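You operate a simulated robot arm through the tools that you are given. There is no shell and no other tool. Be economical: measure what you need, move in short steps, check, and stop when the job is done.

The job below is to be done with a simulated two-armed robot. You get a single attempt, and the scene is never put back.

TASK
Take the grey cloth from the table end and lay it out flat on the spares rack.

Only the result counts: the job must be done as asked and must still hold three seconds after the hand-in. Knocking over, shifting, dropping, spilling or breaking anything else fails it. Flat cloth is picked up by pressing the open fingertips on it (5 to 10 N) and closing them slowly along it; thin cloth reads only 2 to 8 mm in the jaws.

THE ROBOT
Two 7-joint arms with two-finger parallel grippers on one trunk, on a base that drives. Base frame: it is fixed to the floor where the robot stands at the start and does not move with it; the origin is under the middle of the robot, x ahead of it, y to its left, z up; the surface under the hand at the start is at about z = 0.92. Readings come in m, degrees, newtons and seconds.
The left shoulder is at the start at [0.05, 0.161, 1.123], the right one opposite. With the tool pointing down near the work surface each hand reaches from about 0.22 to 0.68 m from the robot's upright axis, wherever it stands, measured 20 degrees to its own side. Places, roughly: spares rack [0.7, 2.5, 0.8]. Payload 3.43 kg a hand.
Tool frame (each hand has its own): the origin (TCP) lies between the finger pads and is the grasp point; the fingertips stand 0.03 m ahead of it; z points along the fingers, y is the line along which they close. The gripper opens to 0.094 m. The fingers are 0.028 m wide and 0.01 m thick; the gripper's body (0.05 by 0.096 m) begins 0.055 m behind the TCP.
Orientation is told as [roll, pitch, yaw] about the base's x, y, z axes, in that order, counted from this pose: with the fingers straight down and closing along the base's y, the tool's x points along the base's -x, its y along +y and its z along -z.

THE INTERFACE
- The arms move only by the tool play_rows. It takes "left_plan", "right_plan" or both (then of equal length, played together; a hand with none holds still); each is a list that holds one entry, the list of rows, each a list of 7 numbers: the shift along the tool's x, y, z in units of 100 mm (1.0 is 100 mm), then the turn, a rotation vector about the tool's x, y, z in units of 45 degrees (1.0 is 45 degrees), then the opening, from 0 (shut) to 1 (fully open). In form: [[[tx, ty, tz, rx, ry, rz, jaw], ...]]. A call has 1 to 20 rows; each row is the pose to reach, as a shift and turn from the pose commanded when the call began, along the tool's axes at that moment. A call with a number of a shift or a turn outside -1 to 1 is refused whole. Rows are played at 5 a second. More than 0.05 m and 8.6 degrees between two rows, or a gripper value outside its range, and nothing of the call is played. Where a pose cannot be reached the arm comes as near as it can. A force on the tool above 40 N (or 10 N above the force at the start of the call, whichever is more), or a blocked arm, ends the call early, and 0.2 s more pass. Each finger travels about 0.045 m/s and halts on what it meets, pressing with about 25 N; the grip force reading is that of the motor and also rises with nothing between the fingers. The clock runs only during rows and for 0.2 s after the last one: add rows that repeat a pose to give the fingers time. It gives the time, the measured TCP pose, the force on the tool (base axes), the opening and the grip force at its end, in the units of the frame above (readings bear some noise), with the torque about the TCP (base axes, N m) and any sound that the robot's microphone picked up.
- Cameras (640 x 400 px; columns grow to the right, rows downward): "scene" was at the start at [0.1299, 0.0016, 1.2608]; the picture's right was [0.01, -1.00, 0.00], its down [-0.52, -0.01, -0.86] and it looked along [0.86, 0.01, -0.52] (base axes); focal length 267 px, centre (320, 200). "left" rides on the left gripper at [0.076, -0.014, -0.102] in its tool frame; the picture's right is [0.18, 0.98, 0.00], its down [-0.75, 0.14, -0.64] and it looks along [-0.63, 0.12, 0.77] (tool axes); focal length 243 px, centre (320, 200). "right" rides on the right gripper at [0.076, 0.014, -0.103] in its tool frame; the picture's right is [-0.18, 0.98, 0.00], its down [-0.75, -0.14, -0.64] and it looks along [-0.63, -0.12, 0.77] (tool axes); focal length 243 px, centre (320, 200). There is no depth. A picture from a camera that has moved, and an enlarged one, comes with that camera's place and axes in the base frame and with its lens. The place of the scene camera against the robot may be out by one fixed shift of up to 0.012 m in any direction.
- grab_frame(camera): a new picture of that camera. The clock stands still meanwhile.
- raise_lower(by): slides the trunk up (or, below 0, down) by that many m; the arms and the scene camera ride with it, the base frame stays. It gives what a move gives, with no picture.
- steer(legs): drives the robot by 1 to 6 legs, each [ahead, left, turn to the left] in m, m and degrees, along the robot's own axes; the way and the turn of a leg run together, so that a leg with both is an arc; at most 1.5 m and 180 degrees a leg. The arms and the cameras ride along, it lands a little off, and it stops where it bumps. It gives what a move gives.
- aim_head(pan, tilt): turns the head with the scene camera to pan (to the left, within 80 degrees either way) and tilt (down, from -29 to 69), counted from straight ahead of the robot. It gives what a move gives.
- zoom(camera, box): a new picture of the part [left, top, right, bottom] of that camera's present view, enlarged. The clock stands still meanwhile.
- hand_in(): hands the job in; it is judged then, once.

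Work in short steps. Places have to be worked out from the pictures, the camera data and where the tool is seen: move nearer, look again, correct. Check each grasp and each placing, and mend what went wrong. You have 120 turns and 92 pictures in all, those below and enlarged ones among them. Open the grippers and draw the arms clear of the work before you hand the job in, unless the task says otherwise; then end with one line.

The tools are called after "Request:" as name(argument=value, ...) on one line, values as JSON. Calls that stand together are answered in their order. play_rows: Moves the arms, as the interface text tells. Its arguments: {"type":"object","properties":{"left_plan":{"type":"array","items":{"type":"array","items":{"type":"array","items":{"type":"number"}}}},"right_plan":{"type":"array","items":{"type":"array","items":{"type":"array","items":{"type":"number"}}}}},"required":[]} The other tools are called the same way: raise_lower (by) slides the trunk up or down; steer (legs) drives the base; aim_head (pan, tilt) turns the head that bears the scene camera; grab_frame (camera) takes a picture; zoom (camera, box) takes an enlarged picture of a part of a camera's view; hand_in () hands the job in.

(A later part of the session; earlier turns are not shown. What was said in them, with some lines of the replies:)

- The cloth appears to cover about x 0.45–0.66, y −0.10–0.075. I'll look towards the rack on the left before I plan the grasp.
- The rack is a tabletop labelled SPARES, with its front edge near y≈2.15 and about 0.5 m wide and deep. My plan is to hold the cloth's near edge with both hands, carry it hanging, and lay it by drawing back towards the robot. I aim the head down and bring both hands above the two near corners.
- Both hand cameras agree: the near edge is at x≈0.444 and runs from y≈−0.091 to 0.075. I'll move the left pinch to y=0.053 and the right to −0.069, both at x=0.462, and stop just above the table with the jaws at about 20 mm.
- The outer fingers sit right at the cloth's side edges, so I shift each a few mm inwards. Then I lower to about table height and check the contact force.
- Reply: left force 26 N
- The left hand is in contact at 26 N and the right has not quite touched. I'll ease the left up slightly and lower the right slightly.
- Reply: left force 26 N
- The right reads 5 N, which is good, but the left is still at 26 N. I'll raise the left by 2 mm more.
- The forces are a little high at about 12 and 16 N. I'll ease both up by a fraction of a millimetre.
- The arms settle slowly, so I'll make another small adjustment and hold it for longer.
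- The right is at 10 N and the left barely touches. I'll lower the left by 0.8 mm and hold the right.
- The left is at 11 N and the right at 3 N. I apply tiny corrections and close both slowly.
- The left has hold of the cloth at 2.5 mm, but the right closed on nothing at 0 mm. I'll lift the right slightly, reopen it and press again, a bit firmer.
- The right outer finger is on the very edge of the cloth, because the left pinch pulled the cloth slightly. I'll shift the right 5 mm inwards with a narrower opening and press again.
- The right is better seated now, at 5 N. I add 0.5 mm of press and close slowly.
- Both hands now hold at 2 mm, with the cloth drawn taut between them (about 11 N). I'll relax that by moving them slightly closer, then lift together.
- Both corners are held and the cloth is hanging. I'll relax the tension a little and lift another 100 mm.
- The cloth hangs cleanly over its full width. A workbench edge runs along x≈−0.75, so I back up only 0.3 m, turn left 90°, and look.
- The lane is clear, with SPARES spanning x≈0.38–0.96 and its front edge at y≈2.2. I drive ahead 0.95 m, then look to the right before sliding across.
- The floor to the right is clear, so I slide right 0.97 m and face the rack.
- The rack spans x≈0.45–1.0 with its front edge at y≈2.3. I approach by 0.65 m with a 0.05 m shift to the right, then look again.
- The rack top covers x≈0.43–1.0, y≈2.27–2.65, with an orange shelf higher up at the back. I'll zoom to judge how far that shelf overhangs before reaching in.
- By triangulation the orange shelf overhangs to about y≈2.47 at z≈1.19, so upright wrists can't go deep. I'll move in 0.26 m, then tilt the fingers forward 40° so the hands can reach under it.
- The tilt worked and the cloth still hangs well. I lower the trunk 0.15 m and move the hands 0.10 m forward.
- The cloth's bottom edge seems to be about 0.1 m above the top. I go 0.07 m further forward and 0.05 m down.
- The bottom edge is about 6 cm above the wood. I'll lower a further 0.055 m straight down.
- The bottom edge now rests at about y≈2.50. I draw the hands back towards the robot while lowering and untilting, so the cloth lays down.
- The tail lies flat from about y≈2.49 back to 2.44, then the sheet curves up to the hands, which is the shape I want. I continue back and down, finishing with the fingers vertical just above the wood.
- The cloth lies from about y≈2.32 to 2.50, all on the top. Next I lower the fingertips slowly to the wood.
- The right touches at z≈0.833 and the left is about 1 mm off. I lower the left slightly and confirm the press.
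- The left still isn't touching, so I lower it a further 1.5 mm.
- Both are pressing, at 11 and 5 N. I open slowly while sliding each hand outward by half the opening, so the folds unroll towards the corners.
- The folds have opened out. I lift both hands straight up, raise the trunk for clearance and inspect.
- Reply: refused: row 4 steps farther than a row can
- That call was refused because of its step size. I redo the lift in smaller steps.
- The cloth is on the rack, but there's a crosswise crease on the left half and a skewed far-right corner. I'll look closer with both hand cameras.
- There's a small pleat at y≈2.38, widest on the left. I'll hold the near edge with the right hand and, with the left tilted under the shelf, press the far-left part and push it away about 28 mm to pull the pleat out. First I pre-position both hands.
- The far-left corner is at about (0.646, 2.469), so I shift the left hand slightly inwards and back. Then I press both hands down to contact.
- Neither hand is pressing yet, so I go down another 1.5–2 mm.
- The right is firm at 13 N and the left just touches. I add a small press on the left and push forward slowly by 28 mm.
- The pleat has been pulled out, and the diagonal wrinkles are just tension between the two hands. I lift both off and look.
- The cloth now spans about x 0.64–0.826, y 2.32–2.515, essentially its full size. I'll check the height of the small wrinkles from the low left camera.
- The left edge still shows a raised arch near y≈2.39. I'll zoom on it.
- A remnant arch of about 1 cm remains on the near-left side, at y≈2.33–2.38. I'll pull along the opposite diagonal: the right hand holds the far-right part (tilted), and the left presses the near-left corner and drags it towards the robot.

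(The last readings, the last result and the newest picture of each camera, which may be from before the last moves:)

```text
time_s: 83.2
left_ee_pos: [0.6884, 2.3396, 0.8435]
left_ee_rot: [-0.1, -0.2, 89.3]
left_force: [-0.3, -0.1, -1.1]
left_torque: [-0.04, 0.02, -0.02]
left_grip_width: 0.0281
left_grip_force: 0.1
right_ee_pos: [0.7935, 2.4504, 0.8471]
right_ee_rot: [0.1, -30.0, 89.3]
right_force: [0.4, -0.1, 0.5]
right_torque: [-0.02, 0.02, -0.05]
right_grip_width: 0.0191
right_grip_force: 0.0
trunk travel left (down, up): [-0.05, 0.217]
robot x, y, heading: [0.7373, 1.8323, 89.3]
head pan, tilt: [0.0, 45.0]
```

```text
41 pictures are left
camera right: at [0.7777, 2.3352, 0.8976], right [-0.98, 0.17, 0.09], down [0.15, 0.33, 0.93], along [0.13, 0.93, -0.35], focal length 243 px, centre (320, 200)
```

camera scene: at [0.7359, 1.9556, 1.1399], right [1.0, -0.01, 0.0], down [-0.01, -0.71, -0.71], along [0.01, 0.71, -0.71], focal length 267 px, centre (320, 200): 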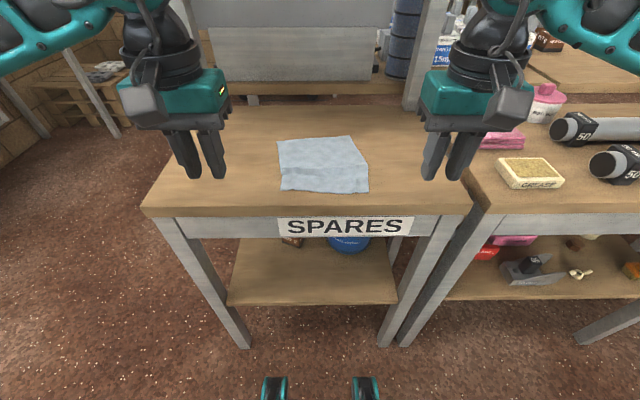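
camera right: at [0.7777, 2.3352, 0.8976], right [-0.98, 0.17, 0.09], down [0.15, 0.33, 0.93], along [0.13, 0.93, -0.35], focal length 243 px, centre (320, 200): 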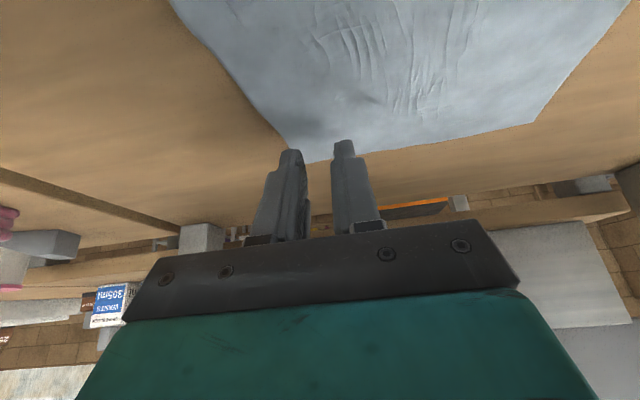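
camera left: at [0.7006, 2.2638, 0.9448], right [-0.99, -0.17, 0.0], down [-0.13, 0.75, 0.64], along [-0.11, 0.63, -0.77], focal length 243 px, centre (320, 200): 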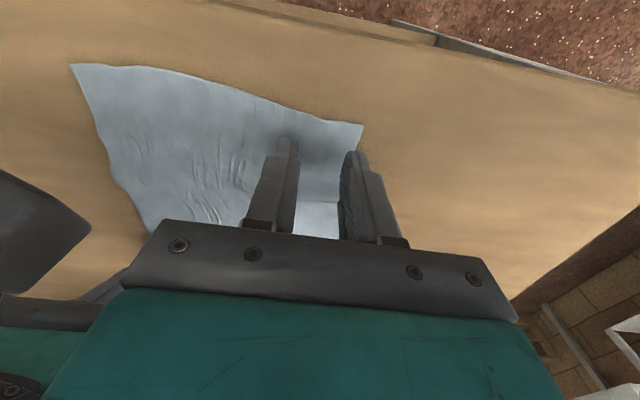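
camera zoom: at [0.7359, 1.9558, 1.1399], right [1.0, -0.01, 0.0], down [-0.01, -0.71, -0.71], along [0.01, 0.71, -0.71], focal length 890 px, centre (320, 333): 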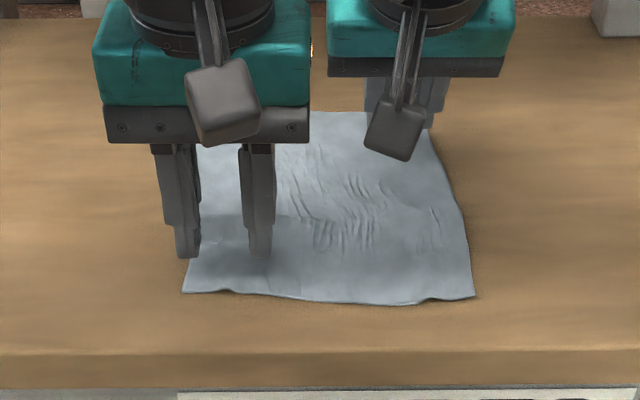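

Positions look right. I nudge the left 4 mm inwards and lower both to contact.

Request:
play_rows(left_plan=[[[0, -0.04, 0.04, 0, 0, 0, 0.3], [0, -0.04, 0.08, 0, 0, 0, 0.3], [0, -0.04, 0.11, 0, 0, 0, 0.3], [0, -0.04, 0.125, 0, 0, 0, 0.3], [0, -0.04, 0.13, 0, 0, 0, 0.3], [0, -0.04, 0.13, 0, 0, 0, 0.3]]], right_plan=[[[0.02, 0, 0.035, 0, 0, 0, 0.2], [0.035, 0, 0.06, 0, 0, 0, 0.2], [0.05, 0, 0.087, 0, 0, 0, 0.2], [0.062, 0, 0.108, 0, 0, 0, 0.2], [0.066, 0, 0.115, 0, 0, 0, 0.2], [0.066, 0, 0.115, 0, 0, 0, 0.2]]])

```text
time_s: 84.7
left_ee_pos: [0.693, 2.3402, 0.8324]
left_ee_rot: [0.0, -0.2, 89.4]
left_force: [-1.6, -1.3, 8.7]
left_torque: [-0.11, 0.12, 0.02]
left_grip_width: 0.0279
left_grip_force: 0.1
right_ee_pos: [0.7942, 2.4488, 0.8337]
right_ee_rot: [0.2, -30.1, 89.3]
right_force: [0.2, 0.1, 1.0]
right_torque: [0.0, -0.02, -0.01]
right_grip_width: 0.0185
right_grip_force: 0.0
trunk travel left (down, up): [-0.05, 0.217]
robot x, y, heading: [0.7307, 1.8332, 89.4]
head pan, tilt: [0.0, 45.0]
```

The left is pressing at 9 N. The right goes down another 1.5 mm first, then the left drags 12 mm towards the robot.

Request:
play_rows(left_plan=[[[0, 0, 0, 0, 0, 0, 0.3], [0, 0, 0, 0, 0, 0, 0.3], [0, 0, 0, 0, 0, 0, 0.3], [0.02, 0, 0, 0, 0, 0, 0.3], [0.04, 0, 0, 0, 0, 0, 0.3], [0.06, 0.01, 0, 0, 0, 0, 0.3], [0.08, 0.01, 0, 0, 0, 0, 0.3], [0.1, 0.02, 0, 0, 0, 0, 0.3], [0.12, 0.02, 0, 0, 0, 0, 0.3], [0.12, 0.02, 0, 0, 0, 0, 0.3]]], right_plan=[[[0.004, 0, 0.007, 0, 0, 0, 0.2], [0.008, 0, 0.014, 0, 0, 0, 0.2], [0.008, 0, 0.014, 0, 0, 0, 0.2], [0.008, 0, 0.014, 0, 0, 0, 0.2], [0.008, 0, 0.014, 0, 0, 0, 0.2], [0.008, 0, 0.014, 0, 0, 0, 0.2], [0.008, 0, 0.014, 0, 0, 0, 0.2], [0.008, 0, 0.014, 0, 0, 0, 0.2], [0.008, 0, 0.014, 0, 0, 0, 0.2], [0.008, 0, 0.014, 0, 0, 0, 0.2]]])

Request:
zoom(camera="scene", box=[240, 100, 400, 220])

```text
time_s: 86.8
left_ee_pos: [0.6909, 2.3273, 0.8319]
left_ee_rot: [-0.1, -0.4, 89.3]
left_force: [0.3, 6.9, 22.8]
left_torque: [0.05, 0.25, -0.07]
left_grip_width: 0.0278
left_grip_force: 0.0
right_ee_pos: [0.7948, 2.449, 0.8344]
right_ee_rot: [0.1, -30.4, 89.2]
right_force: [-1.8, 4.2, 14.0]
right_torque: [0.22, 0.0, 0.01]
right_grip_width: 0.0187
right_grip_force: 0.0
trunk travel left (down, up): [-0.05, 0.217]
robot x, y, heading: [0.7344, 1.8355, 89.6]
head pan, tilt: [0.0, 45.0]
```

```text
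3.33 times, centred on (320, 160) of scene
camera zoom: at [0.7358, 1.9539, 1.1403], right [1.0, -0.01, 0.0], down [-0.01, -0.71, -0.71], along [0.01, 0.71, -0.71], focal length 890 px, centre (320, 333)
```

zoom: 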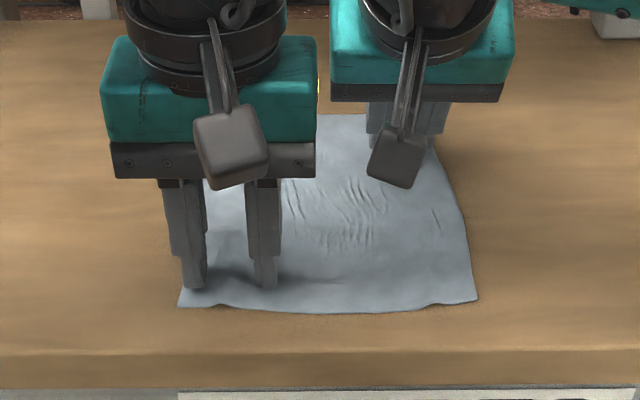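

The wrinkles have largely smoothed. I lift both hands off, draw them aside and inspect again.

Request:
play_rows(left_plan=[[[0, 0, -0.05, 0, 0, 0, 0.3], [0, 0, -0.3, 0, 0, 0, 0.3], [0, 0.1, -0.5, 0, 0, 0, 0.3], [0.2, 0.35, -0.6, 0, 0, 0, 0.3], [0.4, 0.6, -0.7, 0, 0, 0, 0.3], [0.6, 0.85, -0.8, 0, 0, 0, 0.3], [0.8, 1, -0.9, 0, 0, 0, 0.3]]], right_plan=[[[-0.025, 0, -0.043, 0, 0, 0, 0.2], [-0.15, 0, -0.26, 0, 0, 0, 0.2], [-0.1, -0.2, -0.4, 0, 0, 0, 0.2], [0.1, -0.4, -0.55, 0, 0, 0, 0.2], [0.3, -0.7, -0.7, 0, 0, 0, 0.2], [0.5, -0.95, -0.85, 0, 0, 0, 0.2], [0.6, -1, -0.93, 0, 0, 0, 0.2]]])

Request:
zoom(camera="scene", box=[265, 125, 385, 205])

Request:
zoom(camera="left", box=[20, 60, 300, 240])

Request:
zoom(camera="right", box=[360, 0, 640, 180])

```text
time_s: 88.5
left_ee_pos: [0.5902, 2.2521, 0.9177]
left_ee_rot: [-0.1, -0.1, 89.4]
left_force: [0.0, 0.9, 0.0]
left_torque: [0.01, -0.05, 0.04]
left_grip_width: 0.0281
left_grip_force: 0.1
right_ee_pos: [0.8921, 2.3495, 0.8797]
right_ee_rot: [0.1, -30.1, 89.3]
right_force: [0.2, 0.3, 0.1]
right_torque: [-0.02, -0.01, 0.0]
right_grip_width: 0.0186
right_grip_force: 0.0
trunk travel left (down, up): [-0.05, 0.217]
robot x, y, heading: [0.7326, 1.8325, 88.9]
head pan, tilt: [0.0, 45.0]
```

```text
5.00 times, centred on (325, 165) of scene
camera zoom: at [0.7358, 1.9557, 1.1399], right [1.0, -0.01, 0.0], down [-0.01, -0.71, -0.71], along [0.01, 0.71, -0.71], focal length 1336 px, centre (295, 375)
```

zoom: 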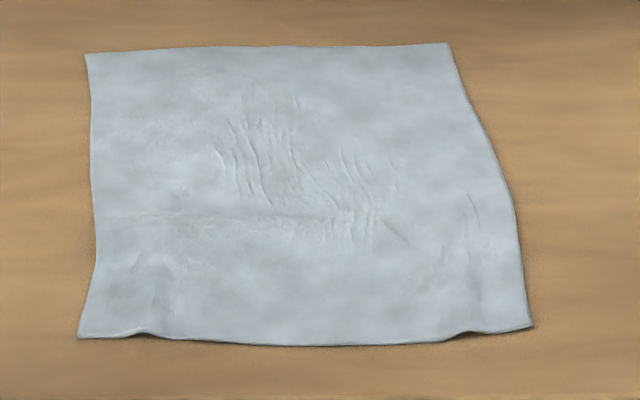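

```text
2.22 times, centred on (160, 150) of left
camera zoom: at [0.6025, 2.1761, 1.0198], right [-0.98, -0.17, 0.0], down [-0.13, 0.75, 0.64], along [-0.11, 0.63, -0.77], focal length 539 px, centre (676, 311)
```

zoom: 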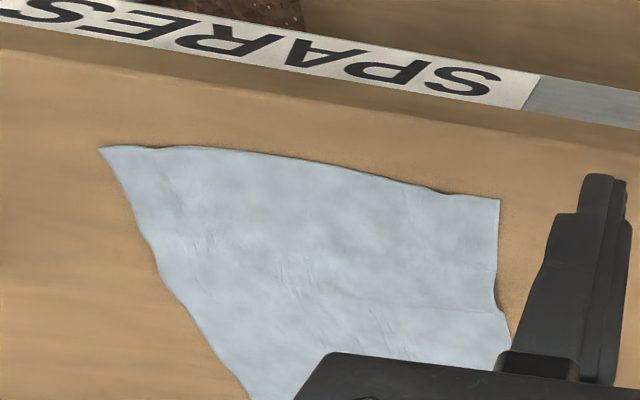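

```text
2.22 times, centred on (500, 90) of right
camera zoom: at [0.8774, 2.2325, 0.9316], right [-0.98, 0.17, 0.09], down [0.15, 0.33, 0.93], along [0.13, 0.93, -0.35], focal length 539 px, centre (-80, 444)
```

zoom: 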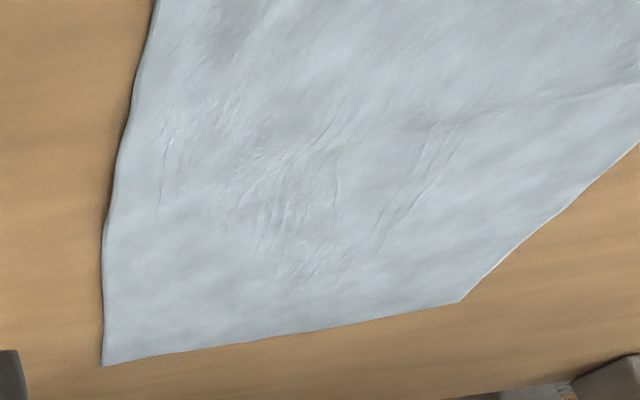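

The cloth is flat now, fully open and entirely on the rack. I raise the trunk and back away to clear the work.

Request:
raise_lower(by=0.1)

Request:
steer(legs=[[-0.35, 0, 0]])

Request:
grab_frame(camera="scene")

```text
time_s: 89.8
left_ee_pos: [0.591, 2.2519, 1.0161]
left_ee_rot: [-0.1, 0.0, 89.3]
left_force: [0.4, 0.3, 0.0]
left_torque: [0.0, 0.01, 0.01]
left_grip_width: 0.0285
left_grip_force: 0.0
right_ee_pos: [0.8927, 2.3489, 0.9803]
right_ee_rot: [0.1, -30.0, 89.3]
right_force: [0.5, -0.5, 0.0]
right_torque: [-0.03, -0.03, 0.0]
right_grip_width: 0.0186
right_grip_force: 0.0
trunk travel left (down, up): [-0.15, 0.117]
robot x, y, heading: [0.733, 1.8311, 89.6]
head pan, tilt: [0.0, 45.0]
```

```text
time_s: 92.0
left_ee_pos: [0.5884, 1.9034, 1.0168]
left_ee_rot: [-0.1, -0.1, 88.8]
left_force: [0.1, -0.5, -0.6]
left_torque: [0.0, 0.0, 0.01]
left_grip_width: 0.0284
left_grip_force: 0.0
right_ee_pos: [0.8924, 1.9985, 0.9812]
right_ee_rot: [0.2, -30.1, 88.7]
right_force: [-0.2, 0.5, -0.5]
right_torque: [0.0, 0.0, 0.01]
right_grip_width: 0.0188
right_grip_force: 0.0
trunk travel left (down, up): [-0.15, 0.117]
robot x, y, heading: [0.7277, 1.486, 88.8]
head pan, tilt: [0.0, 45.0]
```

```text
36 pictures are left
camera scene: at [0.7311, 1.6054, 1.2399], right [1.0, -0.02, 0.0], down [-0.01, -0.71, -0.71], along [0.01, 0.71, -0.71], focal length 267 px, centre (320, 200)
```

scene: 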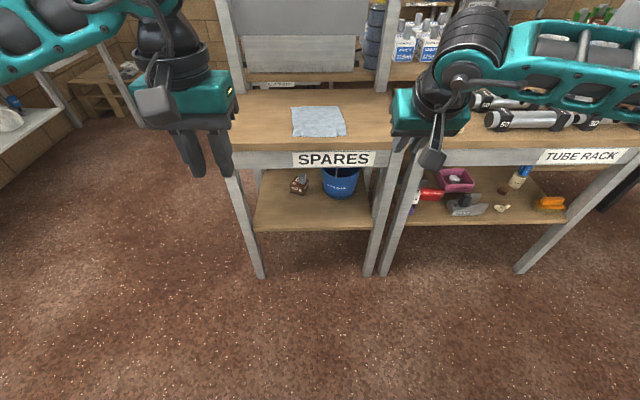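

Everything is undisturbed and the cloth lies flat on the rack. I open the grippers fully and then hand in.

Request:
play_rows(left_plan=[[[0, 0, 0, 0, 0, 0, 0.6], [0, 0, 0, 0, 0, 0, 1], [0, 0, 0, 0, 0, 0, 1], [0, 0, 0, 0, 0, 0, 1], [0, 0, 0, 0, 0, 0, 1]]], right_plan=[[[0, 0, 0, 0, 0, 0, 0.6], [0, 0, 0, 0, 0, 0, 1], [0, 0, 0, 0, 0, 0, 1], [0, 0, 0, 0, 0, 0, 1], [0, 0, 0, 0, 0, 0, 1]]])

Request:
hand_in()

```text
time_s: 93.2
left_ee_pos: [0.5885, 1.904, 1.0175]
left_ee_rot: [0.0, -0.1, 88.8]
left_force: [0.1, 0.0, 0.2]
left_torque: [0.02, 0.02, -0.01]
left_grip_width: 0.094
left_grip_force: 0.1
right_ee_pos: [0.8915, 1.998, 0.9793]
right_ee_rot: [0.1, -30.0, 88.7]
right_force: [-0.3, 0.5, 0.1]
right_torque: [0.02, 0.0, 0.01]
right_grip_width: 0.0941
right_grip_force: 0.1
trunk travel left (down, up): [-0.15, 0.117]
robot x, y, heading: [0.728, 1.4831, 88.8]
head pan, tilt: [0.0, 45.0]
```

```text
The job is handed in.
```

The grey cloth is laid out on the spares rack at essentially its full size, with only fine wrinkles left; nothing else was visibly disturbed, and I handed the job in with the grippers open and the arms clear.
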